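You operate a simulated robot arm through the tools that you are given. There is no shell and no other tool. Be economical: measure what you need, move in short steps, check, and stop when the job is done.

Carry out the task below with a simulated two-armed robot. There is one attempt and no reset: what you move stays moved.

Task
Take the green sponge and put it on the clear end of the low steel table. Put the green module that says "45" from the loading bench on top of the wide white box there and the green module that says "30" on the orange locker card. Put the mango red can from the loading bench on top of the brown labelled carton there. The order is free. Set down upright: red can.
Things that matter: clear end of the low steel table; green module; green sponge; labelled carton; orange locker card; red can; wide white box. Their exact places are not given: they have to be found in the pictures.

It is judged by the outcome, as a careful person would: the job done as asked, and still so three seconds after it is handed in. It fails if anything else is knocked over, pushed out of place, dropped, spilled or broken.

Robot
Two 7-joint arms with two-finger parallel grippers on one trunk, on a base that drives. Base frame: it is fixed to the floor where the robot stands at the start and does not move with it; the origin is under the middle of the robot, x ahead of it, y to its left, z up. Readings come in mm, rad, newtons and seconds.
The left shoulder is at the start at [-92, 119, 825], the right one opposite. With the tool pointing down near the work surface each hand reaches from about 160 to 580 mm from the robot's upright axis, wherever it stands, measured 20 degrees to its own side. Places, roughly: clear end of the low steel table [-1100, -2100, 600]; green module [250, 2750, 750]; labelled carton [0, 2750, 750]; orange locker card [250, 2500, 750]; red can [500, 2750, 750]; wide white box [250, 2750, 750]. Payload 3.43 kg a hand.
The tool frame of a hand sits at the grasp point between the pads (the TCP): z along the fingers, y along the line on which they close. The tips reach 30 mm beyond it. The gripper opens to 94 mm. The fingers are 28 mm wide and 10 mm thick; the gripper's body (50 by 96 mm) begins 55 mm behind the TCP.
Orientation is told as [roll, pitch, yaw] about the base's x, y, z axes, in that order, counted from this pose: with the fingers straight down and closing along the base's y, the tool's x points along the base's -x, its y along +y and its z along -z.

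Tools
- The arms move only by the tool nudge_tool. It takes "left_motion", "right_motion" or both (then of equal length, played together; a hand with none holds still); each is a list that holds one entry, the list of rows, each a list of 7 numbers: the opening in per cent of the stroke, from 0 (shut) to 100 (fully open), then the shift along the base's x, y, z in mm, then the turn, a rotation vector about the base's x, y, z in rad. In form: [[[jaw, tx, ty, tz, ax, ay, az], ...]]. A call has 1 to 8 rows; each row is the pose to reach, as a shift and turn from the pose commanded when the call began. Each row takes 0.2 s and may step no farther than 50 mm and 0.15 rad from the row before; otherwise, or with a gripper value out of range, the whole call is refused. A pose out of reach is approached as far as the arm can. The call stops where the force on the tool passes 40 N (or 10 N more than at its start, if that is more) or the arm is blocked; 0.2 s more then pass. The fingers move at their own pace (about 153 mm/s each) and stop on an object; they squeeze with about 28 N. The grip force told is the motor's: it shows also when the fingers shut on nothing. Time passes only in rows, and 0.2 s behind the last, so rows that repeat a pose let the fingers close. It gives the time, the measured TCP pose, the force on the tool (base axes), the opening and the grip force at its end, in the units of the frame above (readings bear some noise), with the torque about the TCP (base axes, N m) and any sound that the robot's microphone picked up.
- Cameras (640 x 400 px; columns grow to the right, rows downward): "scene" is now at [26.7, 16.3, 1526.8]; the picture's right is [0.23, -0.97, 0.00], its down [-0.79, -0.18, -0.58] and it looks along [0.57, 0.13, -0.81] (base axes); focal length 278 px, centre (320, 200). "left" rides on the left gripper at [76, -14, -102] in its tool frame; the picture's right is [0.18, 0.98, 0.00], its down [-0.75, 0.14, -0.64] and it looks along [-0.63, 0.12, 0.77] (tool axes); focal length 243 px, centre (320, 200). "right" rides on the right gripper at [76, 14, -102] in its tool frame; the picture's right is [-0.18, 0.98, 0.00], its down [-0.75, -0.14, -0.64] and it looks along [-0.63, -0.12, 0.77] (tool axes); focal length 243 px, centre (320, 200).
- capture(camera): a new picture of that camera. It takes no simulated time.
- lift_body(by): slides the trunk up (or, below 0, down) by that many mm; the arms and the scene camera ride with it, the base frame stays. It gives what a move gives, with no picture.
- steer(legs): drives the robot by 1 to 6 legs, each [ahead, left, turn to the left] in mm, mm and rad, along the robot's own axes; the way and the turn of a leg run together, so that a leg with both is an arc; at most 1500 mm and 3.142 rad a leg. The arms and the cameras ride along, it lands a little off, and it stops where it bumps. It gives what a move gives.
- head_to(pan, tilt): turns the head with the scene camera to pan (to the left, within 2.496 rad either way) and tilt (down, from -0.506 to 1.204), counted from straight ahead of the robot. It gives what a move gives.
- probe_pixels(camera, pixels): for up to 12 pixels [column, row] of the newest picture of that camera ("zoom" is the newest enlarged one), the place [x, y, z] in the base frame of the surface seen there, good to about 2 mm. It takes no simulated time.
- enlarge(camera, box): a new picture of the part [left, top, right, bottom] of that camera's present view, enlarged. It takes no simulated time.
- sign_off(): hands the job in; it is judged then, once.

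Go step by step. Measure first, check grasps and placings, and put right what went wrong. The budget is 110 turns and 88 pictures, counting those below and the enlarged ones. Unless the task says otherwise, let go and move clear before handing in, and close with one line.

The tools are called after "Emit:" by a JSON object that holds its "name" and its "arguments". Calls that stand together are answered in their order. nudge_tool: Moves the arms, as the interface text tells. Its arguments: {"type":"object","properties":{"left_motion":{"type":"array","items":{"type":"array","items":{"type":"array","items":{"type":"number"}}}},"right_motion":{"type":"array","items":{"type":"array","items":{"type":"array","items":{"type":"number"}}}}},"required":[]} The other tools are called the same way: lift_body (by) slides the trunk up or down; steer (legs) drives the base; head_to (pan, tilt) turns the head that bears the scene camera; capture (camera) takes a picture; probe_pixels (camera, pixels) gives the place of the surface under pixels of a picture; enlarge (camera, box) takes an enlarged picture of a part of a camera's view; sign_off () hands the job in.

At the start:

```text
time_s: 0.0
left_ee_pos: [373.6, 212.4, 959.7]
left_orientation: [-0.001, 0.001, 0.001]
left_wrist_force: [0.4, 0.0, 0.0]
left_ft_torque: [-0.01, -0.01, 0.01]
left_gripper_width: 93.8
left_grip_force: 0.1
right_ee_pos: [344.8, -117.1, 1026.8]
right_orientation: [0.0, -0.001, 0.001]
right_wrist_force: [0.0, -0.4, 0.9]
right_ft_torque: [-0.02, -0.02, 0.01]
right_gripper_width: 94.2
right_grip_force: 0.1
trunk travel left (down, up): [-250.0, 85.0]
robot x, y, heading: [-1.8, 3.4, 0.001]
head pan, tilt: [0.229, 0.948]
```

scene: 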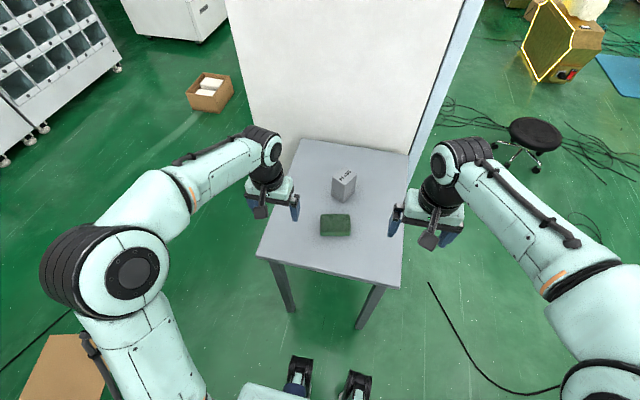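
right: 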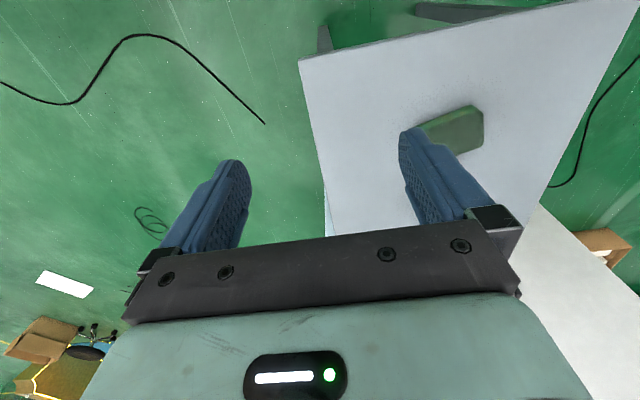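
left: 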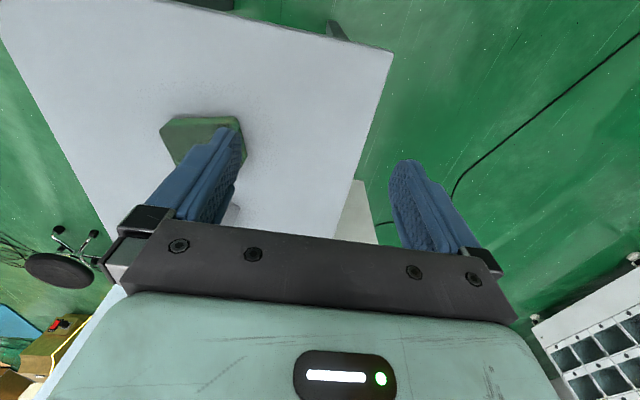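

The scene picture shows the green sponge at about (335,225) on the small grey table, with a grey block at (343,185). I measure them first.

Emit:
{"name": "probe_pixels", "arguments": {"camera": "scene", "pixels": [[335, 220], [321, 215], [350, 215], [350, 235], [321, 235], [343, 180], [343, 198], [300, 240], [380, 260], [270, 255], [345, 172]]}}

Emit:
{"name": "enlarge", "arguments": {"camera": "scene", "box": [260, 130, 420, 290]}}

```text
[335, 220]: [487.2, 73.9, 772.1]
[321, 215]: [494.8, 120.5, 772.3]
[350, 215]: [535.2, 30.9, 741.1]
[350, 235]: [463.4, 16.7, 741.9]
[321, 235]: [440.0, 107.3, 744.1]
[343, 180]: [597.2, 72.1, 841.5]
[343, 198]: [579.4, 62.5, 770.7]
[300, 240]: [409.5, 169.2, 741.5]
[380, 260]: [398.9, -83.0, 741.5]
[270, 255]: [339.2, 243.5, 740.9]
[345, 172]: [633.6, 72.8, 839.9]
```

```text
2.50 times, centred on (340, 210) of scene
```

zoom: 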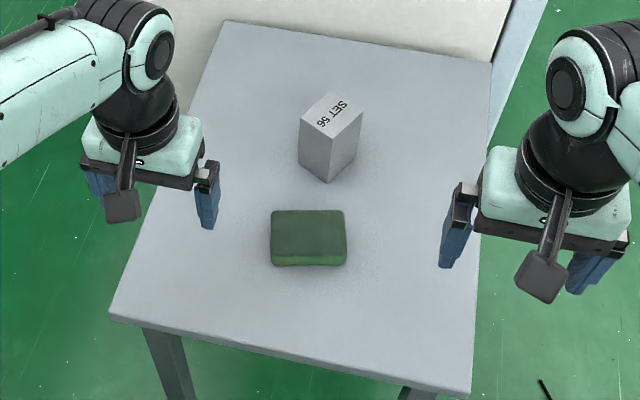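

The sponge's top is at about z 772 with the table at 741. I probe its corners in the zoom picture.

Emit:
{"name": "probe_pixels", "arguments": {"camera": "zoom", "pixels": [[274, 214], [341, 213], [343, 250], [274, 253], [308, 235], [308, 213], [308, 252], [274, 235], [342, 235], [308, 262]]}}

```text
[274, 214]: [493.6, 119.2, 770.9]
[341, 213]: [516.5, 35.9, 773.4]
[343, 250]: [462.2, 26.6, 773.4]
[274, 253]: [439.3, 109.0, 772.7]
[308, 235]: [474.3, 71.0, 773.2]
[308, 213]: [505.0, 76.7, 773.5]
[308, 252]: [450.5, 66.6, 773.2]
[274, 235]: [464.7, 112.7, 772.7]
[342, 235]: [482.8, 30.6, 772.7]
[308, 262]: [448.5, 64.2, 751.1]
```

The sponge is centred near (478,72), with its short side about 58 mm along (0.97,0.24). I turn the left hand by -1.33 rad about z and bring it over the sponge.

Emit:
{"name": "nudge_tool", "arguments": {"left_motion": [[[100, 13, -18, -8, 0, 0, -0.15], [100, 26, -36, -16, 0, 0, -0.3], [100, 39, -54, -24, 0, 0, -0.45], [100, 52, -72, -32, 0, 0, -0.6], [100, 65, -90, -40, 0, 0, -0.75], [100, 78, -108, -48, 0, 0, -0.9], [100, 91, -126, -56, 0, 0, -1.05], [100, 104, -140, -64, 0, 0, -1.2]]]}}

Emit:
{"name": "capture", "arguments": {"camera": "left"}}

```text
time_s: 1.8
left_ee_pos: [477.3, 72.3, 894.2]
left_orientation: [-0.001, 0.0, -1.204]
left_wrist_force: [-0.6, 1.0, 0.4]
left_ft_torque: [-0.02, 0.01, -0.01]
left_gripper_width: 93.7
left_grip_force: 0.0
right_ee_pos: [344.0, -117.1, 1027.0]
right_orientation: [0.0, -0.001, -0.001]
right_wrist_force: [0.1, 0.1, 0.6]
right_ft_torque: [0.0, 0.0, 0.0]
right_gripper_width: 94.0
right_grip_force: 0.1
trunk travel left (down, up): [-250.0, 85.0]
robot x, y, heading: [-1.4, -0.7, 0.004]
head pan, tilt: [0.229, 0.948]
```

```text
83 pictures are left
```

left: 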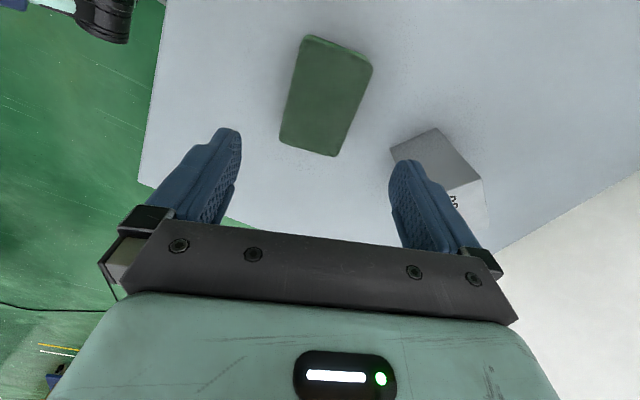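

The hand is above the sponge and the right finger clears the grey block. I descend to z 776 with the last of the turn.

Emit:
{"name": "nudge_tool", "arguments": {"left_motion": [[[100, 0, 0, -40, 0, 0, -0.1], [100, 0, 0, -80, 0, 0, -0.11], [100, 0, 0, -105, 0, 0, -0.11], [100, 0, 0, -118, 0, 0, -0.11]]]}}

Emit:
{"name": "capture", "arguments": {"camera": "left"}}

```text
time_s: 2.8
left_ee_pos: [476.9, 72.4, 778.3]
left_orientation: [0.0, -0.001, -1.308]
left_wrist_force: [0.6, 0.2, 0.2]
left_ft_torque: [0.0, -0.02, 0.02]
left_gripper_width: 94.3
left_grip_force: 0.0
right_ee_pos: [343.7, -117.1, 1027.1]
right_orientation: [0.0, 0.001, 0.0]
right_wrist_force: [-0.5, -0.4, -0.4]
right_ft_torque: [-0.02, 0.02, -0.02]
right_gripper_width: 94.2
right_grip_force: 0.0
trunk travel left (down, up): [-250.0, 85.0]
robot x, y, heading: [0.4, 2.2, 0.005]
head pan, tilt: [0.229, 0.948]
```

```text
82 pictures are left
```

left: 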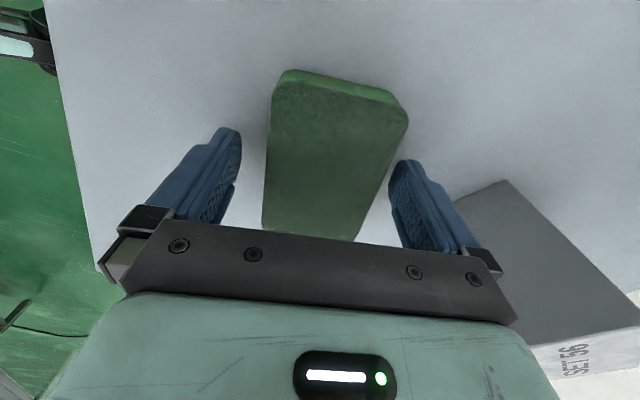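

The sponge lies between the fingers. I close and lift.

Emit:
{"name": "nudge_tool", "arguments": {"left_motion": [[[60, 0, 0, -2, 0, 0, 0], [30, 0, 0, -2, 0, 0, 0], [0, 0, 0, -2, 0, 0, 0], [0, 0, 0, -2, 0, 0, 0], [0, 0, 0, 30, 0, 0, 0], [0, 0, 0, 75, 0, 0, 0], [0, 0, 0, 120, 0, 0, 0], [0, 0, 0, 165, 0, 0, 0]]]}}

Emit:
{"name": "capture", "arguments": {"camera": "left"}}

Emit:
{"name": "head_to", "arguments": {"pan": -1.9, "tilt": 0.3}}

Emit:
{"name": "capture", "arguments": {"camera": "scene"}}

```text
time_s: 4.6
left_ee_pos: [476.6, 69.3, 943.9]
left_orientation: [0.0, -0.002, -1.312]
left_wrist_force: [-0.3, 1.1, 0.4]
left_ft_torque: [0.02, 0.01, 0.0]
left_gripper_width: 62.8
left_grip_force: 28.2
right_ee_pos: [343.8, -115.8, 1027.9]
right_orientation: [-0.001, 0.001, -0.001]
right_wrist_force: [-0.5, 0.3, -0.1]
right_ft_torque: [-0.01, 0.03, 0.01]
right_gripper_width: 94.0
right_grip_force: 0.0
trunk travel left (down, up): [-250.0, 85.0]
robot x, y, heading: [-1.2, 2.8, 0.004]
head pan, tilt: [0.229, 0.948]
```

```text
81 pictures are left
```

left: 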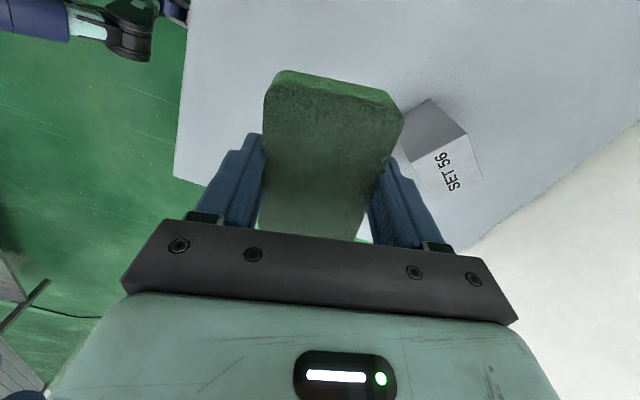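

```text
time_s: 6.6
left_ee_pos: [478.7, 70.5, 942.9]
left_orientation: [0.001, -0.001, -1.307]
left_wrist_force: [0.4, -0.4, -0.1]
left_ft_torque: [-0.02, 0.02, -0.01]
left_gripper_width: 62.9
left_grip_force: 28.3
right_ee_pos: [343.6, -116.8, 1027.2]
right_orientation: [-0.001, -0.001, 0.0]
right_wrist_force: [0.2, -0.8, 0.3]
right_ft_torque: [-0.01, 0.0, -0.03]
right_gripper_width: 94.0
right_grip_force: 0.1
trunk travel left (down, up): [-250.0, 85.0]
robot x, y, heading: [-1.4, -0.8, -0.002]
head pan, tilt: [-1.901, 0.3]
```

```text
80 pictures are left
```

scene: 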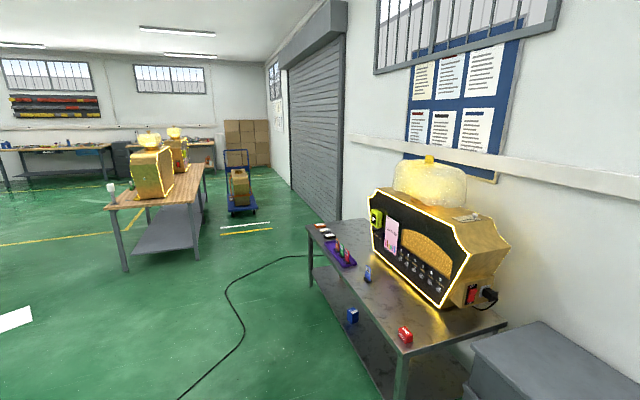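

The sponge is held (62.9 mm opening). The steel table at (370,280) carries a golden machine and small things; I probe it.

Emit:
{"name": "probe_pixels", "arguments": {"camera": "scene", "pixels": [[310, 228], [400, 345], [500, 322], [360, 222], [367, 272], [404, 335], [440, 325], [335, 250], [325, 232], [352, 316], [440, 305], [560, 350]]}}

Emit:
{"name": "enlarge", "arguments": {"camera": "scene", "box": [290, 190, 540, 390]}}

```text
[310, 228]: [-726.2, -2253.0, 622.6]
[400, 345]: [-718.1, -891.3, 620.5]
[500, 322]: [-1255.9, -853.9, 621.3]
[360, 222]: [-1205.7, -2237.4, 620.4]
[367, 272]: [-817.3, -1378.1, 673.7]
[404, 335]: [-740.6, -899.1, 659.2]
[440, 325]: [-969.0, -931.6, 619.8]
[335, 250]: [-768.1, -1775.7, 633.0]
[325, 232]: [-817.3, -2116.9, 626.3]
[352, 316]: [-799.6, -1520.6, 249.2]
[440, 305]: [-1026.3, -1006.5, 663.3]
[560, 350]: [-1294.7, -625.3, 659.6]
```

```text
2.00 times, centred on (415, 290) of scene
```

zoom: 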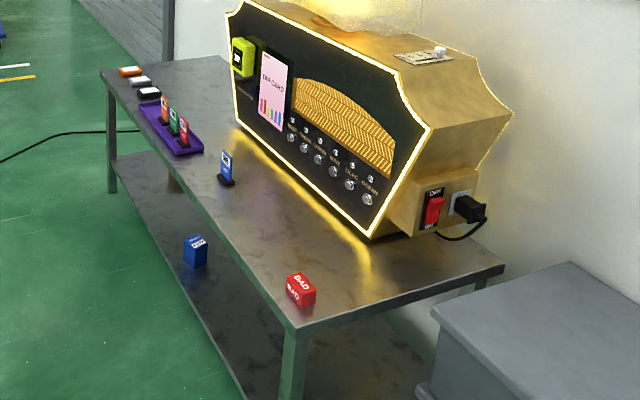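

The low steel table spans about x -718…-1256, y -850…-2253, top 621; its far end (y≈-2100, x≈-1050) is clear. I look behind the robot before driving.

Emit:
{"name": "head_to", "arguments": {"pan": -2.49, "tilt": 0.55}}

Emit:
{"name": "capture", "arguments": {"camera": "scene"}}

Emit:
{"name": "head_to", "arguments": {"pan": 2.3, "tilt": 0.4}}

Emit:
{"name": "capture", "arguments": {"camera": "scene"}}

Emit:
{"name": "head_to", "arguments": {"pan": 1.4, "tilt": 0.3}}

Emit:
{"name": "capture", "arguments": {"camera": "scene"}}

```text
time_s: 7.6
left_ee_pos: [477.9, 69.8, 942.6]
left_orientation: [0.0, 0.0, -1.308]
left_wrist_force: [0.5, -0.1, -0.7]
left_ft_torque: [0.02, -0.01, 0.03]
left_gripper_width: 62.9
left_grip_force: 27.8
right_ee_pos: [344.2, -117.0, 1027.7]
right_orientation: [-0.001, 0.0, 0.001]
right_wrist_force: [-0.7, 1.1, 0.0]
right_ft_torque: [0.01, 0.0, -0.01]
right_gripper_width: 94.2
right_grip_force: 0.0
trunk travel left (down, up): [-250.0, 85.0]
robot x, y, heading: [1.1, -0.8, -0.0]
head pan, tilt: [-2.491, 0.55]
```

```text
78 pictures are left
```

scene: 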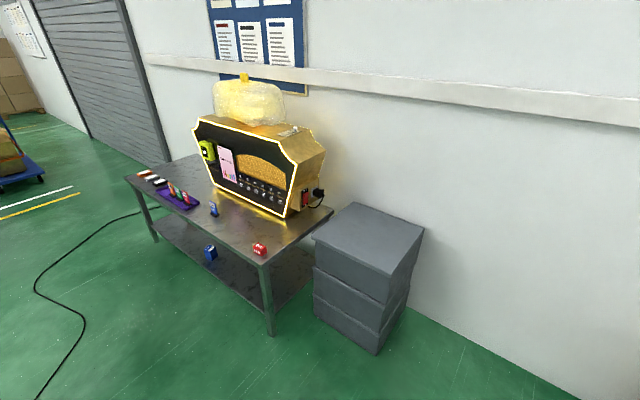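

```text
time_s: 11.4
left_ee_pos: [478.0, 70.4, 943.9]
left_orientation: [0.0, 0.0, -1.308]
left_wrist_force: [0.1, -0.5, 0.9]
left_ft_torque: [0.03, -0.02, 0.03]
left_gripper_width: 63.2
left_grip_force: 28.2
right_ee_pos: [344.4, -116.6, 1027.5]
right_orientation: [-0.001, 0.0, -0.001]
right_wrist_force: [-0.5, 0.5, 0.7]
right_ft_torque: [0.03, -0.01, -0.01]
right_gripper_width: 94.1
right_grip_force: 0.0
trunk travel left (down, up): [-250.0, 85.0]
robot x, y, heading: [1.5, 0.6, -0.003]
head pan, tilt: [2.3, 0.4]
```

```text
77 pictures are left
```

scene: 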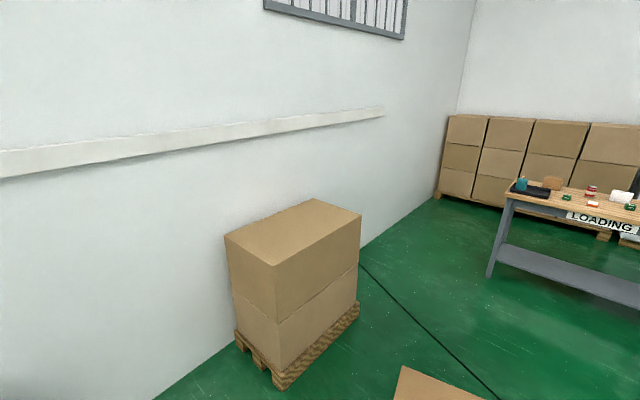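

```text
time_s: 12.6
left_ee_pos: [477.7, 70.8, 942.8]
left_orientation: [0.001, 0.0, -1.308]
left_wrist_force: [-0.8, -0.3, -0.8]
left_ft_torque: [0.0, -0.02, 0.05]
left_gripper_width: 63.3
left_grip_force: 27.9
right_ee_pos: [344.5, -117.2, 1027.6]
right_orientation: [0.001, 0.0, -0.002]
right_wrist_force: [0.2, 0.0, 0.2]
right_ft_torque: [0.01, -0.03, -0.02]
right_gripper_width: 94.2
right_grip_force: 0.1
trunk travel left (down, up): [-250.0, 85.0]
robot x, y, heading: [-0.6, -1.5, -0.003]
head pan, tilt: [1.4, 0.3]
```

```text
76 pictures are left
```

scene: 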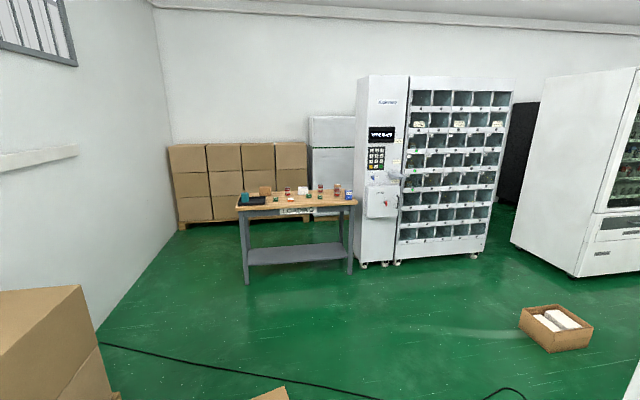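

The loading bench is at (295,200) on the left; something brown stands close at (270,392). I probe these before driving.

Emit:
{"name": "probe_pixels", "arguments": {"camera": "scene", "pixels": [[270, 393], [85, 300], [300, 200], [240, 205], [355, 203], [248, 282], [350, 272], [300, 275]]}}

Emit:
{"name": "enlarge", "arguments": {"camera": "scene", "box": [220, 160, 380, 260]}}

Emit:
{"name": "steer", "arguments": {"legs": [[-150, 0, 0]]}}

Emit:
{"name": "head_to", "arguments": {"pan": -1.6, "tilt": 0.6}}

Emit:
{"name": "capture", "arguments": {"camera": "scene"}}

```text
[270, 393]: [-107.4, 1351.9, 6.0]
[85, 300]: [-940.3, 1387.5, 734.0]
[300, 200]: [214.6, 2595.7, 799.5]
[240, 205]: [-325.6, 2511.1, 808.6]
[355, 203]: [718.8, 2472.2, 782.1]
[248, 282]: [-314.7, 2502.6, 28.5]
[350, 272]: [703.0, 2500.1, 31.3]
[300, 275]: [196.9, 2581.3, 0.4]
```

```text
4.00 times, centred on (300, 210) of scene
```

zoom: 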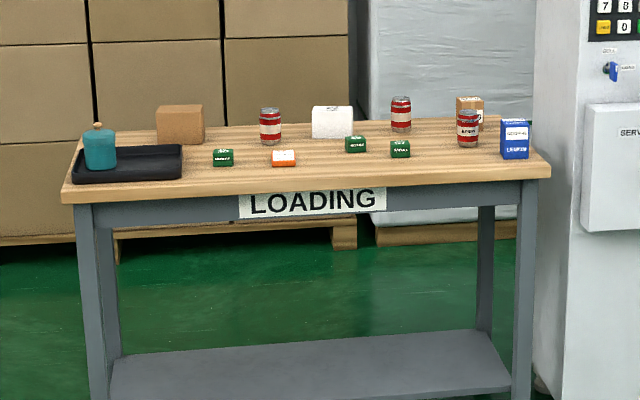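

```text
time_s: 14.0
left_ee_pos: [331.0, 69.2, 942.0]
left_orientation: [0.001, 0.001, -1.31]
left_wrist_force: [-0.1, -0.5, -0.9]
left_ft_torque: [-0.01, -0.02, 0.0]
left_gripper_width: 63.0
left_grip_force: 27.4
right_ee_pos: [195.3, -117.1, 1026.7]
right_orientation: [0.001, 0.001, -0.001]
right_wrist_force: [-1.5, -0.2, 0.1]
right_ft_torque: [0.02, -0.03, 0.0]
right_gripper_width: 94.0
right_grip_force: 0.1
trunk travel left (down, up): [-250.0, 85.0]
robot x, y, heading: [-145.9, 2.6, -0.003]
head pan, tilt: [1.4, 0.3]
```

```text
time_s: 16.6
left_ee_pos: [330.2, 67.2, 943.7]
left_orientation: [0.0, 0.0, -1.31]
left_wrist_force: [-0.1, 0.2, -0.3]
left_ft_torque: [-0.02, 0.02, -0.02]
left_gripper_width: 63.3
left_grip_force: 27.8
right_ee_pos: [196.2, -118.0, 1027.1]
right_orientation: [0.001, 0.0, -0.002]
right_wrist_force: [0.6, 0.0, 0.3]
right_ft_torque: [0.01, 0.04, -0.02]
right_gripper_width: 94.2
right_grip_force: 0.0
trunk travel left (down, up): [-250.0, 85.0]
robot x, y, heading: [-148.3, -2.5, -0.002]
head pan, tilt: [-1.6, 0.6]
```

```text
74 pictures are left
```

scene: 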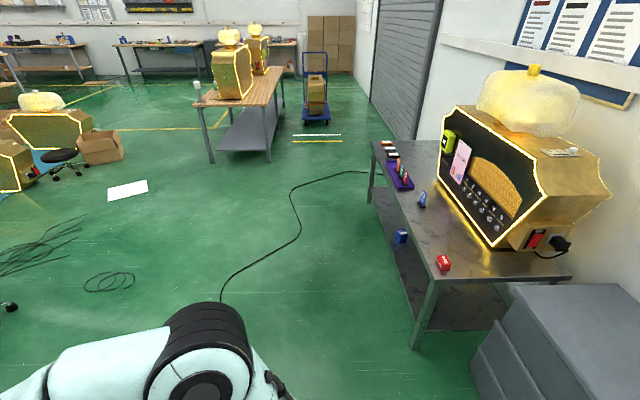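

The way along -y is free apart from the flat cable. I probe the wall, cable and the far end to plan the approach from the table's far end.

Emit:
{"name": "probe_pixels", "arguments": {"camera": "scene", "pixels": [[360, 140], [390, 100], [365, 172], [297, 210], [265, 262], [315, 120], [210, 160], [272, 150], [383, 205], [440, 150], [420, 240]]}}

Emit:
{"name": "steer", "arguments": {"legs": [[0, 0, -1.571], [1300, 0, 0]]}}

Emit:
{"name": "head_to", "arguments": {"pan": -0.4, "tilt": 0.5}}

Emit:
{"name": "capture", "arguments": {"camera": "scene"}}

```text
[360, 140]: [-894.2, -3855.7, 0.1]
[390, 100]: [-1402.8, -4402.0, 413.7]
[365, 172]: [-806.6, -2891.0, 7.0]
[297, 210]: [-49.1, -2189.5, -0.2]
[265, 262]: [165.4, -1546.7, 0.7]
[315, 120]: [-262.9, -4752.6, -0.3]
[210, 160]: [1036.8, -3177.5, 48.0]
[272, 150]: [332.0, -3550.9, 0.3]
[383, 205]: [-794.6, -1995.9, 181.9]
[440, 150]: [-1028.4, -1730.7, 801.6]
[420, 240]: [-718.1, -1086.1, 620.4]
```

```text
time_s: 27.0
left_ee_pos: [-56.4, -1799.6, 943.2]
left_orientation: [0.0, 0.0, -2.87]
left_wrist_force: [0.4, 0.0, 0.2]
left_ft_torque: [-0.04, 0.0, 0.01]
left_gripper_width: 63.0
left_grip_force: 27.6
right_ee_pos: [-245.2, -1668.1, 1027.4]
right_orientation: [-0.001, 0.0, -1.558]
right_wrist_force: [0.3, 0.1, 0.4]
right_ft_torque: [0.01, 0.01, -0.01]
right_gripper_width: 94.1
right_grip_force: 0.0
trunk travel left (down, up): [-250.0, 85.0]
robot x, y, heading: [-133.7, -1325.4, -1.555]
head pan, tilt: [-1.6, 0.6]
```

```text
time_s: 28.4
left_ee_pos: [-57.4, -1799.2, 943.2]
left_orientation: [-0.001, 0.0, -2.868]
left_wrist_force: [0.0, 0.3, -0.4]
left_ft_torque: [0.01, -0.01, -0.04]
left_gripper_width: 62.9
left_grip_force: 28.6
right_ee_pos: [-245.5, -1668.6, 1027.0]
right_orientation: [0.0, 0.0, -1.558]
right_wrist_force: [0.2, -0.3, 0.6]
right_ft_torque: [0.02, -0.02, 0.01]
right_gripper_width: 93.9
right_grip_force: 0.0
trunk travel left (down, up): [-250.0, 85.0]
robot x, y, heading: [-132.1, -1324.2, -1.557]
head pan, tilt: [-0.4, 0.499]
```

```text
73 pictures are left
```

scene: 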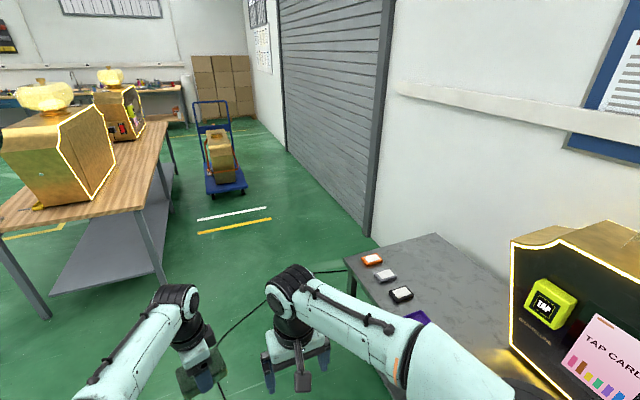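

The clear end is well seen around (440,270), three small blocks lie at its front edge. A wooden table stands on my left; I probe it and the clear end.

Emit:
{"name": "probe_pixels", "arguments": {"camera": "scene", "pixels": [[165, 125], [160, 280], [140, 210], [42, 318], [436, 235], [345, 259], [402, 297], [371, 260], [500, 275], [373, 205], [215, 190], [440, 270]]}}

```text
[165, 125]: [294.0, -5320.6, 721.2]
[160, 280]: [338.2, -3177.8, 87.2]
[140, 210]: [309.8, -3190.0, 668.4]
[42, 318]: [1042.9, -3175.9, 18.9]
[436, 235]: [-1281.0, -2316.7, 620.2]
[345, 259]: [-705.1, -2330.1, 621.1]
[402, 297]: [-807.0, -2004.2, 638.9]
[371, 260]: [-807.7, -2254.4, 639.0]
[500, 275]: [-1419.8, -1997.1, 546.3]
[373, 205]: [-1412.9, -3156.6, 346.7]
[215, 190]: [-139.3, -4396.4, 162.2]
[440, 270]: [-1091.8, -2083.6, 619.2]
```

The clear end runs to y≈-2330 and x≈-1281. I drive past it, turn right about and strafe in front of its end.

Emit:
{"name": "steer", "arguments": {"legs": [[1320, 0, 0], [0, 0, -1.571], [0, 0, -1.571]]}}

Emit:
{"name": "head_to", "arguments": {"pan": 0.5, "tilt": 0.7}}

Emit:
{"name": "capture", "arguments": {"camera": "scene"}}

```text
time_s: 42.7
left_ee_pos: [-193.6, -2169.2, 942.9]
left_orientation: [0.0, 0.001, 0.229]
left_wrist_force: [-0.4, -0.2, 0.4]
left_ft_torque: [0.01, -0.01, -0.02]
left_gripper_width: 62.9
left_grip_force: 28.3
right_ee_pos: [-10.5, -2307.8, 1027.2]
right_orientation: [-0.001, 0.0, 1.538]
right_wrist_force: [-0.3, -0.5, 0.5]
right_ft_torque: [0.04, -0.03, 0.0]
right_gripper_width: 94.0
right_grip_force: 0.1
trunk travel left (down, up): [-250.0, 85.0]
robot x, y, heading: [-143.0, -2649.2, 1.542]
head pan, tilt: [-0.4, 0.499]
```

```text
time_s: 43.9
left_ee_pos: [-193.8, -2168.6, 943.7]
left_orientation: [0.001, 0.002, 0.23]
left_wrist_force: [-0.7, -0.6, -0.2]
left_ft_torque: [0.01, 0.02, -0.01]
left_gripper_width: 63.1
left_grip_force: 28.4
right_ee_pos: [-10.7, -2308.8, 1026.0]
right_orientation: [0.0, 0.002, 1.539]
right_wrist_force: [-0.3, -0.7, -1.1]
right_ft_torque: [-0.02, -0.02, -0.02]
right_gripper_width: 94.0
right_grip_force: 0.1
trunk travel left (down, up): [-250.0, 85.0]
robot x, y, heading: [-139.8, -2649.2, 1.542]
head pan, tilt: [0.499, 0.7]
```

```text
72 pictures are left
```

scene: 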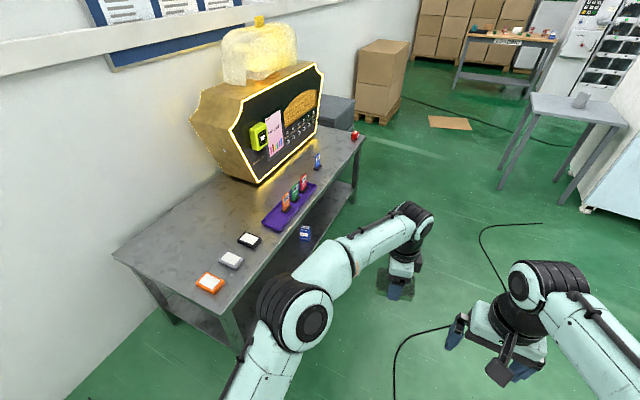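

The clear end is visible at (170,230), with only three small cards on the front edge. I strafe left 740 mm.

Emit:
{"name": "steer", "arguments": {"legs": [[0, 740, 0.029]]}}

Emit:
{"name": "head_to", "arguments": {"pan": 0.2, "tilt": 0.95}}

Emit:
{"name": "capture", "arguments": {"camera": "scene"}}

```text
time_s: 50.8
left_ee_pos: [-944.5, -2160.4, 943.7]
left_orientation: [-0.001, 0.0, 0.265]
left_wrist_force: [-0.5, -0.4, -0.3]
left_ft_torque: [0.0, -0.02, 0.01]
left_gripper_width: 63.0
left_grip_force: 27.7
right_ee_pos: [-757.4, -2295.5, 1027.3]
right_orientation: [0.001, 0.0, 1.574]
right_wrist_force: [0.4, 0.6, 0.2]
right_ft_torque: [-0.02, 0.0, 0.01]
right_gripper_width: 94.1
right_grip_force: 0.1
trunk travel left (down, up): [-250.0, 85.0]
robot x, y, heading: [-869.3, -2638.9, 1.575]
head pan, tilt: [0.499, 0.7]
```

```text
time_s: 51.6
left_ee_pos: [-941.8, -2159.9, 942.9]
left_orientation: [0.001, -0.001, 0.265]
left_wrist_force: [0.1, 0.4, 1.1]
left_ft_torque: [0.0, -0.02, 0.02]
left_gripper_width: 63.3
left_grip_force: 28.2
right_ee_pos: [-756.8, -2295.0, 1028.1]
right_orientation: [0.0, 0.0, 1.572]
right_wrist_force: [0.2, 0.3, 0.3]
right_ft_torque: [0.05, 0.04, 0.03]
right_gripper_width: 94.1
right_grip_force: 0.1
trunk travel left (down, up): [-250.0, 85.0]
robot x, y, heading: [-874.6, -2642.0, 1.576]
head pan, tilt: [0.201, 0.949]
```

```text
71 pictures are left
```

scene: 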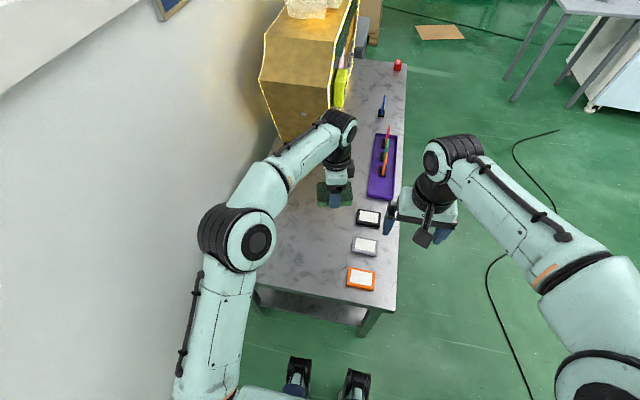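

The left hand already hovers over the clear end at (335,195). I lower the trunk 120 mm and then move the hand toward (-1050,-2140).

Emit:
{"name": "lift_body", "arguments": {"by": -120}}

Emit:
{"name": "nudge_tool", "arguments": {"left_motion": [[[0, -35, 5, -30, 0, 0, 0], [0, -70, 10, -60, 0, 0, 0], [0, -105, 18, -90, 0, 0, 0], [0, -105, 18, -120, 0, 0, 0]]]}}

Emit:
{"name": "capture", "arguments": {"camera": "left"}}

Emit:
{"name": "capture", "arguments": {"camera": "scene"}}

```text
time_s: 53.1
left_ee_pos: [-942.7, -2161.5, 823.7]
left_orientation: [0.0, 0.001, 0.264]
left_wrist_force: [1.2, -0.2, 0.4]
left_ft_torque: [-0.01, -0.01, 0.01]
left_gripper_width: 63.2
left_grip_force: 27.9
right_ee_pos: [-756.4, -2293.7, 906.7]
right_orientation: [0.001, 0.001, 1.575]
right_wrist_force: [0.0, 0.7, -0.7]
right_ft_torque: [0.03, -0.02, 0.08]
right_gripper_width: 94.1
right_grip_force: 0.0
trunk travel left (down, up): [-130.0, 205.0]
robot x, y, heading: [-873.4, -2640.1, 1.577]
head pan, tilt: [0.201, 0.949]
```

```text
time_s: 54.1
left_ee_pos: [-1048.6, -2143.5, 703.7]
left_orientation: [-0.001, 0.001, 0.261]
left_wrist_force: [0.2, -0.1, 0.4]
left_ft_torque: [-0.02, 0.03, 0.03]
left_gripper_width: 62.9
left_grip_force: 27.8
right_ee_pos: [-756.7, -2293.2, 907.6]
right_orientation: [0.001, 0.0, 1.572]
right_wrist_force: [0.3, 0.3, -0.7]
right_ft_torque: [0.01, 0.01, 0.02]
right_gripper_width: 94.3
right_grip_force: 0.1
trunk travel left (down, up): [-130.0, 205.0]
robot x, y, heading: [-873.7, -2641.0, 1.572]
head pan, tilt: [0.201, 0.949]
```

```text
70 pictures are left
```

left: 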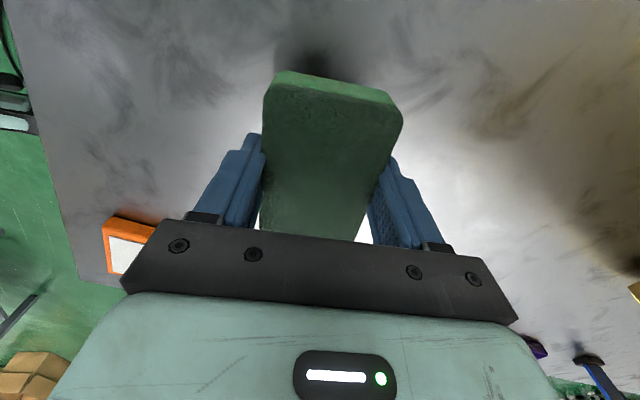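

```text
69 pictures are left
```

scene: 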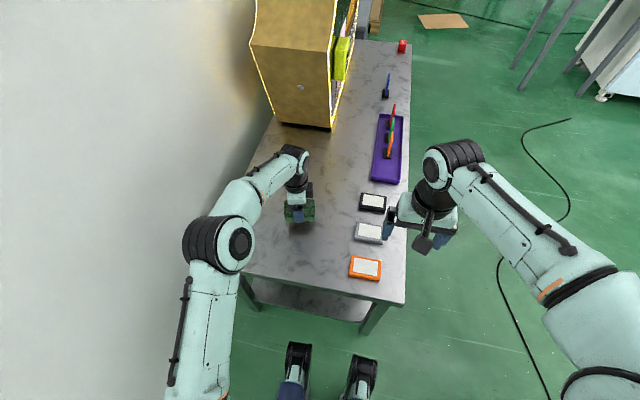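

The sponge hangs over an empty patch. I lower the last 48 mm and release.

Emit:
{"name": "nudge_tool", "arguments": {"left_motion": [[[0, 0, 0, -35, 0, 0, 0], [0, 0, 0, -45, 0, 0, 0], [0, 0, 0, -48, 0, 0, 0], [30, 0, 0, -48, 0, 0, 0], [100, 0, 0, -48, 0, 0, 0], [100, 0, 0, -48, 0, 0, 0], [100, 0, 0, -10, 0, 0, 0], [100, 0, 0, 40, 0, 0, 0]]]}}

Emit:
{"name": "capture", "arguments": {"camera": "left"}}

```text
time_s: 55.9
left_ee_pos: [-1046.9, -2144.2, 743.8]
left_orientation: [0.0, 0.001, 0.262]
left_wrist_force: [-0.2, 1.1, -0.7]
left_ft_torque: [-0.04, -0.01, -0.01]
left_gripper_width: 94.1
left_grip_force: 0.0
right_ee_pos: [-756.5, -2294.3, 907.4]
right_orientation: [-0.001, -0.001, 1.573]
right_wrist_force: [0.8, 0.5, 0.4]
right_ft_torque: [0.03, 0.01, -0.01]
right_gripper_width: 94.1
right_grip_force: 0.0
trunk travel left (down, up): [-130.0, 205.0]
robot x, y, heading: [-869.9, -2638.2, 1.576]
head pan, tilt: [0.201, 0.949]
```

```text
68 pictures are left
```

left: 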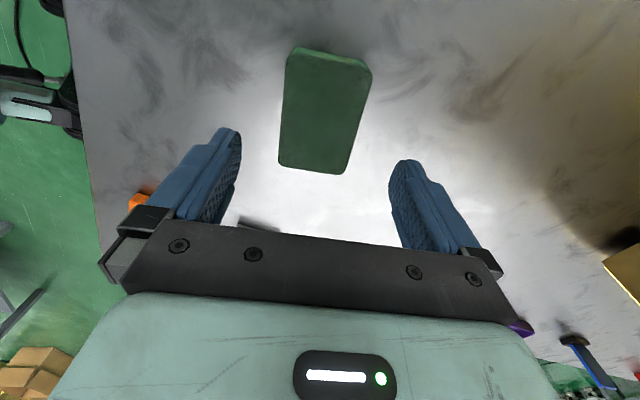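

The sponge lies flat on the clear end at (325,110). I raise the trunk, bring the left hand back to a straight pose and drive back toward the loading bench.

Emit:
{"name": "lift_body", "arguments": {"by": 160}}

Emit:
{"name": "nudge_tool", "arguments": {"left_motion": [[[100, 10, -10, 8, 0, 0, 0.15], [100, 20, -20, 16, 0, 0, 0.3], [100, 30, -30, 24, 0, 0, 0.45], [100, 40, -40, 32, 0, 0, 0.6], [100, 50, -50, 40, 0, 0, 0.75], [100, 50, -60, 48, 0, 0, 0.9], [100, 50, -70, 56, 0, 0, 1.05], [100, 50, -80, 64, 0, 0, 1.2]]]}}

Emit:
{"name": "steer", "arguments": {"legs": [[0, -700, 0], [1450, 0, 0]]}}

Emit:
{"name": "head_to", "arguments": {"pan": 0.0, "tilt": 0.4}}

Emit:
{"name": "capture", "arguments": {"camera": "scene"}}

```text
time_s: 57.7
left_ee_pos: [-1047.3, -2144.6, 902.6]
left_orientation: [0.001, 0.001, 0.264]
left_wrist_force: [1.1, 0.4, -1.0]
left_ft_torque: [0.01, -0.03, 0.02]
left_gripper_width: 93.9
left_grip_force: 0.1
right_ee_pos: [-757.0, -2294.7, 1067.1]
right_orientation: [-0.001, -0.001, 1.575]
right_wrist_force: [-1.3, -0.2, 0.2]
right_ft_torque: [0.05, 0.0, -0.01]
right_gripper_width: 94.0
right_grip_force: 0.1
trunk travel left (down, up): [-290.0, 45.0]
robot x, y, heading: [-873.7, -2641.0, 1.568]
head pan, tilt: [0.201, 0.949]
```

```text
time_s: 59.5
left_ee_pos: [-995.6, -2224.2, 967.4]
left_orientation: [0.0, -0.001, 1.465]
left_wrist_force: [0.1, -0.3, -0.3]
left_ft_torque: [0.0, 0.0, 0.04]
left_gripper_width: 94.0
left_grip_force: 0.0
right_ee_pos: [-754.8, -2295.1, 1065.8]
right_orientation: [-0.001, 0.002, 1.571]
right_wrist_force: [-0.4, -0.1, -0.1]
right_ft_torque: [0.01, 0.02, 0.02]
right_gripper_width: 93.8
right_grip_force: 0.0
trunk travel left (down, up): [-290.0, 45.0]
robot x, y, heading: [-872.8, -2636.8, 1.572]
head pan, tilt: [0.201, 0.949]
```

```text
time_s: 72.8
left_ee_pos: [-321.2, -804.9, 968.6]
left_orientation: [0.001, 0.001, 1.478]
left_wrist_force: [-0.8, -0.6, -0.9]
left_ft_torque: [-0.01, -0.01, 0.04]
left_gripper_width: 94.1
left_grip_force: 0.1
right_ee_pos: [-81.0, -870.6, 1066.5]
right_orientation: [-0.002, 0.001, 1.588]
right_wrist_force: [-0.2, -0.2, 0.4]
right_ft_torque: [0.01, -0.01, 0.0]
right_gripper_width: 93.8
right_grip_force: 0.0
trunk travel left (down, up): [-290.0, 45.0]
robot x, y, heading: [-191.9, -1219.8, 1.586]
head pan, tilt: [0.201, 0.949]
```

```text
time_s: 73.8
left_ee_pos: [-321.1, -805.0, 968.8]
left_orientation: [0.001, -0.001, 1.48]
left_wrist_force: [-0.1, -0.2, 0.3]
left_ft_torque: [0.05, 0.01, 0.0]
left_gripper_width: 93.9
left_grip_force: 0.0
right_ee_pos: [-80.0, -871.3, 1065.8]
right_orientation: [-0.001, 0.0, 1.589]
right_wrist_force: [0.3, 0.6, 0.1]
right_ft_torque: [-0.01, -0.03, 0.03]
right_gripper_width: 93.9
right_grip_force: 0.2
trunk travel left (down, up): [-290.0, 45.0]
robot x, y, heading: [-191.6, -1217.6, 1.591]
head pan, tilt: [0.0, 0.4]
```

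```text
67 pictures are left
```

scene: 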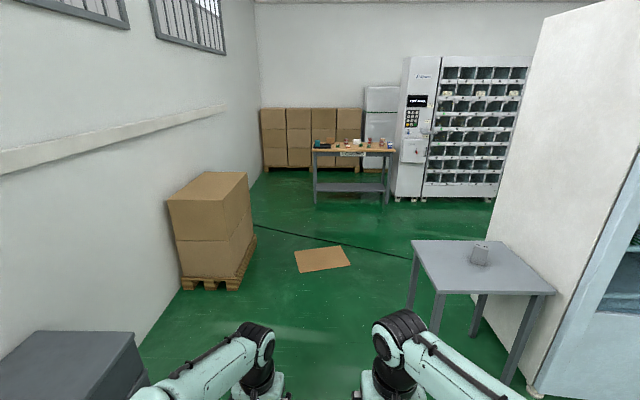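

Emit:
{"name": "probe_pixels", "arguments": {"camera": "scene", "pixels": [[295, 252], [341, 247], [350, 265], [300, 271], [436, 328], [420, 290], [410, 242], [475, 330], [247, 262], [230, 287], [435, 290]]}}

```text
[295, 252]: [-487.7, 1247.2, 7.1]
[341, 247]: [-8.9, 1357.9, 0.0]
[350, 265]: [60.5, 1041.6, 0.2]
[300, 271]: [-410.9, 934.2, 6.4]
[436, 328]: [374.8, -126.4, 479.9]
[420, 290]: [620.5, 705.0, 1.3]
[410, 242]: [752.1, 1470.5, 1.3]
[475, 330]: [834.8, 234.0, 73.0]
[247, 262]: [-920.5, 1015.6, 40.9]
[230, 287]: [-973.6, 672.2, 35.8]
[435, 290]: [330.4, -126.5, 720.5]
```

The flat cardboard on the floor covers x -490…60, y 930…1360, so I drive diagonally between it and the small table, then straighten toward the bench.

Emit:
{"name": "steer", "arguments": {"legs": [[1418, 0, 0], [0, 0, -0.73], [1150, 0, 0], [0, 0, 0.71], [450, 150, 0]]}}

Emit:
{"name": "head_to", "arguments": {"pan": 0.2, "tilt": 0.55}}

Emit:
{"name": "capture", "arguments": {"camera": "scene"}}

```text
time_s: 92.6
left_ee_pos: [241.2, 1951.5, 967.6]
left_orientation: [0.001, 0.001, 1.478]
left_wrist_force: [-0.3, -0.1, -0.5]
left_ft_torque: [-0.02, 0.02, 0.04]
left_gripper_width: 93.9
left_grip_force: 0.1
right_ee_pos: [480.5, 1884.9, 1066.9]
right_orientation: [0.001, -0.001, 1.588]
right_wrist_force: [-0.1, 1.0, -0.8]
right_ft_torque: [-0.03, -0.03, 0.02]
right_gripper_width: 93.8
right_grip_force: 0.1
trunk travel left (down, up): [-290.0, 45.0]
robot x, y, heading: [368.0, 1537.0, 1.588]
head pan, tilt: [0.0, 0.4]
```

```text
time_s: 93.3
left_ee_pos: [240.4, 1950.1, 967.5]
left_orientation: [0.001, 0.001, 1.475]
left_wrist_force: [0.2, 0.2, -0.1]
left_ft_torque: [0.01, -0.01, -0.01]
left_gripper_width: 94.2
left_grip_force: 0.1
right_ee_pos: [480.7, 1883.2, 1067.7]
right_orientation: [0.0, -0.001, 1.586]
right_wrist_force: [-0.1, 0.7, -0.1]
right_ft_torque: [0.03, -0.01, -0.03]
right_gripper_width: 93.8
right_grip_force: 0.1
trunk travel left (down, up): [-290.0, 45.0]
robot x, y, heading: [366.8, 1537.4, 1.586]
head pan, tilt: [0.201, 0.55]
```

```text
66 pictures are left
```

scene: 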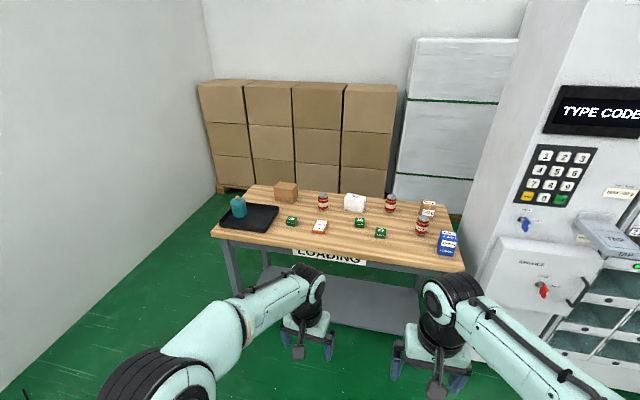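

Emit:
{"name": "enlarge", "arguments": {"camera": "scene", "box": [270, 170, 470, 270]}}

Emit:
{"name": "probe_pixels", "arguments": {"camera": "scene", "pixels": [[291, 220], [320, 226], [359, 221], [380, 231], [354, 200], [323, 202], [390, 204], [422, 226], [427, 210], [287, 190], [340, 263], [448, 240]]}}

```text
3.20 times, centred on (370, 220) of scene
```

zoom: 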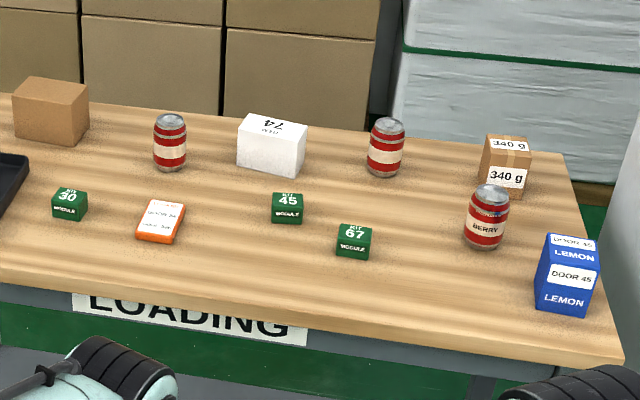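

```text
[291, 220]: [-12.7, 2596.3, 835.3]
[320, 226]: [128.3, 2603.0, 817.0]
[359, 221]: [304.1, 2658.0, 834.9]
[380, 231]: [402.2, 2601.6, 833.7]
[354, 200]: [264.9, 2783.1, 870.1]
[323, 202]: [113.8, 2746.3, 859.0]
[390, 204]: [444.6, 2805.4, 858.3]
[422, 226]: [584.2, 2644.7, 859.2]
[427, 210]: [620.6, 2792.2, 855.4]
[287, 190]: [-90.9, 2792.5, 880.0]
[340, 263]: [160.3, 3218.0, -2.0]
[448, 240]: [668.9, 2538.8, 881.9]
```

Three red cans, modules 30/45/67, the orange card and white box stand on the bench. I must read the can labels and check the cartons; first I look down at my base front to know how close I may drive.

Emit:
{"name": "head_to", "arguments": {"pan": 0.0, "tilt": 1.2}}

Emit:
{"name": "capture", "arguments": {"camera": "scene"}}

Emit:
{"name": "probe_pixels", "arguments": {"camera": "scene", "pixels": [[290, 310], [350, 310], [320, 345], [320, 390], [320, 300]]}}

```text
time_s: 94.3
left_ee_pos: [239.3, 1950.9, 967.6]
left_orientation: [-0.001, 0.0, 1.476]
left_wrist_force: [0.1, -0.8, 0.4]
left_ft_torque: [0.03, -0.01, 0.02]
left_gripper_width: 94.2
left_grip_force: 0.1
right_ee_pos: [479.9, 1884.0, 1067.4]
right_orientation: [0.0, 0.0, 1.587]
right_wrist_force: [0.2, -0.1, -1.0]
right_ft_torque: [0.02, 0.01, -0.03]
right_gripper_width: 93.8
right_grip_force: 0.1
trunk travel left (down, up): [-290.0, 45.0]
robot x, y, heading: [370.8, 1538.4, 1.59]
head pan, tilt: [0.0, 1.201]
```

```text
64 pictures are left
```

scene: 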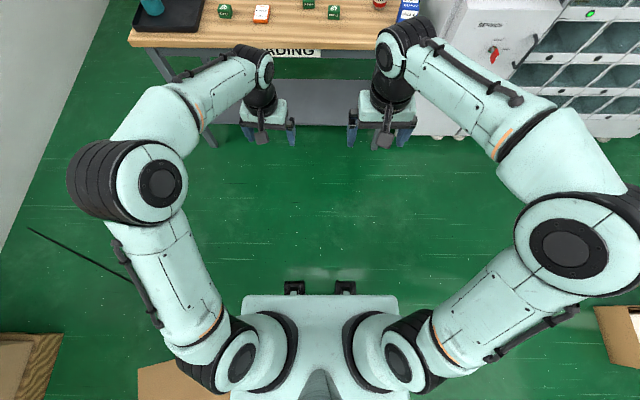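

```text
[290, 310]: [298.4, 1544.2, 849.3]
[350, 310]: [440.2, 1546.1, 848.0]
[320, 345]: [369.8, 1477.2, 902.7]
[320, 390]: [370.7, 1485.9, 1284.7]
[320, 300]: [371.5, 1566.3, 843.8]
```

Emit:
{"name": "probe_pixels", "arguments": {"camera": "scene", "pixels": [[294, 282], [345, 282], [294, 290], [320, 285], [250, 293], [390, 293], [280, 49], [240, 47], [200, 130], [215, 135]]}}

```text
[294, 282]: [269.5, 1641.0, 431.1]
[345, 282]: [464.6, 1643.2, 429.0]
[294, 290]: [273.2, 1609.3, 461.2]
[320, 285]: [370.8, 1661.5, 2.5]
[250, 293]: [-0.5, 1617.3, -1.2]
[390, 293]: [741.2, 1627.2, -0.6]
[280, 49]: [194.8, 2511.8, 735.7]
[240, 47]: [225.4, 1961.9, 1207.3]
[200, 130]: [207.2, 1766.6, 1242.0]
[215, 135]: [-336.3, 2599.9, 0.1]
```

The base front reaches only ~120 mm ahead, so I can go close to the bench (front edge y≈2490). I drive 650 mm ahead and look at labels.

Emit:
{"name": "steer", "arguments": {"legs": [[650, 0, -0.018]]}}

Emit:
{"name": "head_to", "arguments": {"pan": 0.3, "tilt": 0.85}}

Emit:
{"name": "capture", "arguments": {"camera": "scene"}}

```text
time_s: 97.9
left_ee_pos: [250.0, 2592.4, 967.2]
left_orientation: [-0.001, 0.0, 1.449]
left_wrist_force: [0.0, 0.2, -0.3]
left_ft_torque: [-0.01, 0.03, 0.01]
left_gripper_width: 94.1
left_grip_force: 0.1
right_ee_pos: [487.8, 2519.7, 1067.3]
right_orientation: [0.0, 0.001, 1.559]
right_wrist_force: [-0.8, -1.2, 0.0]
right_ft_torque: [-0.03, -0.04, 0.01]
right_gripper_width: 94.0
right_grip_force: 0.0
trunk travel left (down, up): [-290.0, 45.0]
robot x, y, heading: [366.3, 2179.6, 1.557]
head pan, tilt: [0.0, 1.201]
```

```text
time_s: 98.7
left_ee_pos: [249.7, 2592.6, 967.3]
left_orientation: [-0.002, 0.001, 1.45]
left_wrist_force: [0.1, 0.1, 0.5]
left_ft_torque: [0.02, 0.02, 0.0]
left_gripper_width: 93.9
left_grip_force: 0.1
right_ee_pos: [488.7, 2519.4, 1067.1]
right_orientation: [0.001, 0.0, 1.561]
right_wrist_force: [0.6, -0.1, -0.5]
right_ft_torque: [0.02, 0.02, 0.0]
right_gripper_width: 93.9
right_grip_force: 0.1
trunk travel left (down, up): [-290.0, 45.0]
robot x, y, heading: [368.5, 2176.3, 1.56]
head pan, tilt: [0.3, 0.85]
```

```text
63 pictures are left
```

scene: 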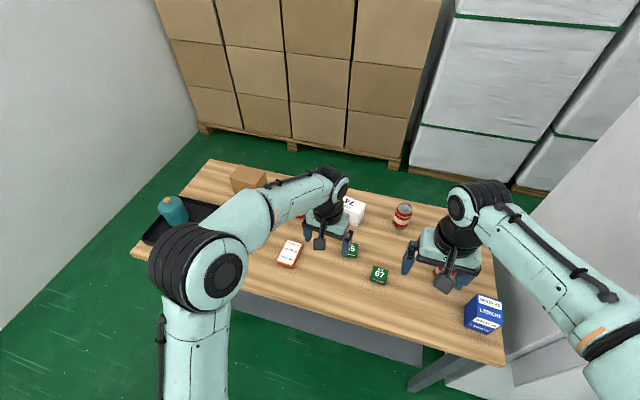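

Emit:
{"name": "enlarge", "arguments": {"camera": "scene", "box": [340, 180, 440, 242]}}

Emit:
{"name": "capture", "arguments": {"camera": "left"}}

Emit:
{"name": "capture", "arguments": {"camera": "right"}}

```text
6.40 times, centred on (390, 211) of scene
```

zoom: 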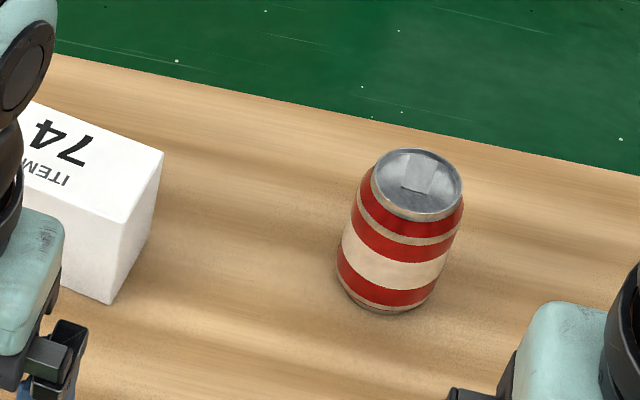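

```text
61 pictures are left
```

left: 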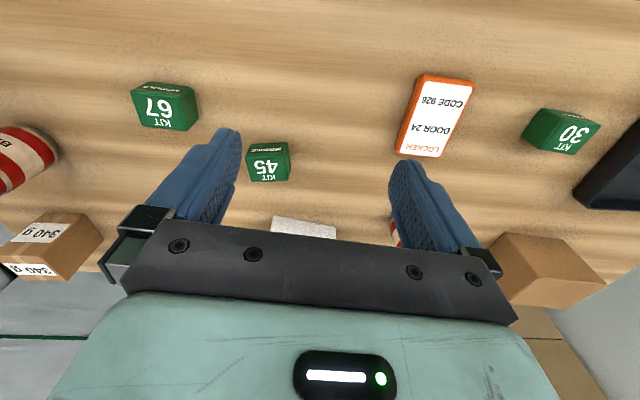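

```text
60 pictures are left
```

right: 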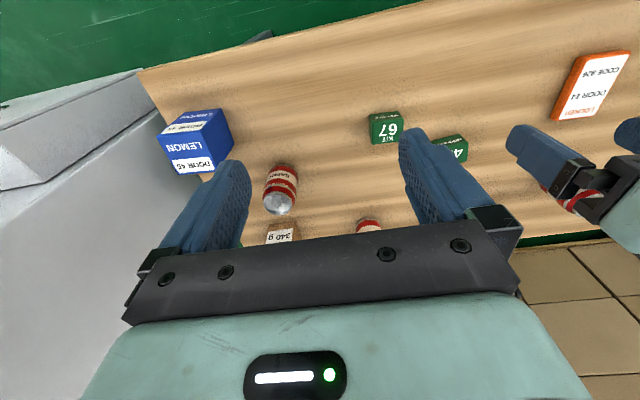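

Left picture shows module 45 at (268,160), 30 at (565,130), card (435,120). I measure module 45, the white box and card more closely.

Emit:
{"name": "probe_pixels", "arguments": {"camera": "left", "pixels": [[268, 168], [247, 148], [287, 145], [289, 158], [251, 158], [289, 180], [252, 181], [268, 147], [300, 180], [437, 120], [330, 110], [300, 228]]}}

Emit:
{"name": "enlarge", "arguments": {"camera": "left", "box": [230, 60, 630, 250]}}

```text
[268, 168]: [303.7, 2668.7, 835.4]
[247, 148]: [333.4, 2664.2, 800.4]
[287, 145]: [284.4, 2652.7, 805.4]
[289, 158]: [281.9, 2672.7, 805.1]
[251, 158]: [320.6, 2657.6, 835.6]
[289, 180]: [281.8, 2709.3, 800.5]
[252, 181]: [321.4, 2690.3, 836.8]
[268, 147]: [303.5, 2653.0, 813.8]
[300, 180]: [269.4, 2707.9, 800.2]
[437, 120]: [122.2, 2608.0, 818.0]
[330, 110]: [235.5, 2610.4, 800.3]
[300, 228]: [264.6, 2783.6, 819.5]
```

```text
1.60 times, centred on (430, 155) of left
```

zoom: 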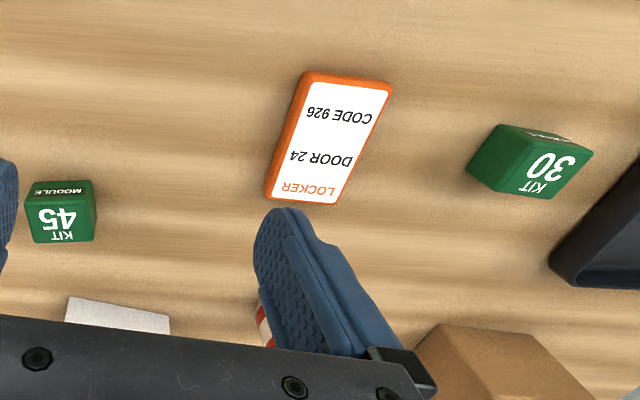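

Module 45 is centred near (303,2673), top 836, bench 800. I drive 80 mm nearer so the box comes into reach, then bring the left hand over the module.

Emit:
{"name": "steer", "arguments": {"legs": [[85, 0, 0.01]]}}

```text
time_s: 99.8
left_ee_pos: [246.1, 2674.7, 968.5]
left_orientation: [0.001, -0.001, 1.46]
left_wrist_force: [-0.2, 0.5, -0.1]
left_ft_torque: [-0.01, 0.02, 0.02]
left_gripper_width: 93.8
left_grip_force: 0.0
right_ee_pos: [485.1, 2603.6, 1066.7]
right_orientation: [0.0, 0.0, 1.572]
right_wrist_force: [-0.4, -0.3, 0.0]
right_ft_torque: [-0.02, -0.01, -0.04]
right_gripper_width: 94.4
right_grip_force: 0.1
trunk travel left (down, up): [-290.0, 45.0]
robot x, y, heading: [366.8, 2260.9, 1.572]
head pan, tilt: [0.3, 0.85]
```

Emit:
{"name": "nudge_tool", "arguments": {"left_motion": [[[100, 30, -2, -30, 0, 0, 0.06], [100, 57, -2, -60, 0, 0, 0.11]]]}}

Emit:
{"name": "capture", "arguments": {"camera": "left"}}

```text
time_s: 100.4
left_ee_pos: [302.8, 2671.0, 905.8]
left_orientation: [-0.001, 0.001, 1.57]
left_wrist_force: [0.2, -0.2, 0.1]
left_ft_torque: [-0.03, 0.02, 0.01]
left_gripper_width: 93.9
left_grip_force: 0.0
right_ee_pos: [485.2, 2604.1, 1066.4]
right_orientation: [0.0, 0.0, 1.571]
right_wrist_force: [0.3, 0.1, 0.0]
right_ft_torque: [-0.05, -0.01, -0.02]
right_gripper_width: 93.9
right_grip_force: 0.1
trunk travel left (down, up): [-290.0, 45.0]
robot x, y, heading: [369.1, 2259.1, 1.573]
head pan, tilt: [0.3, 0.85]
```

```text
58 pictures are left
```

left: 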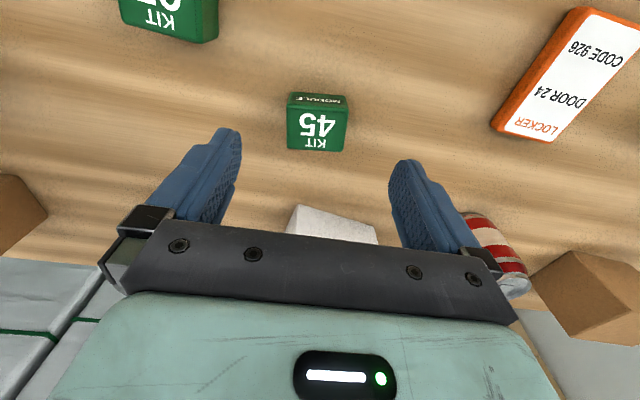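

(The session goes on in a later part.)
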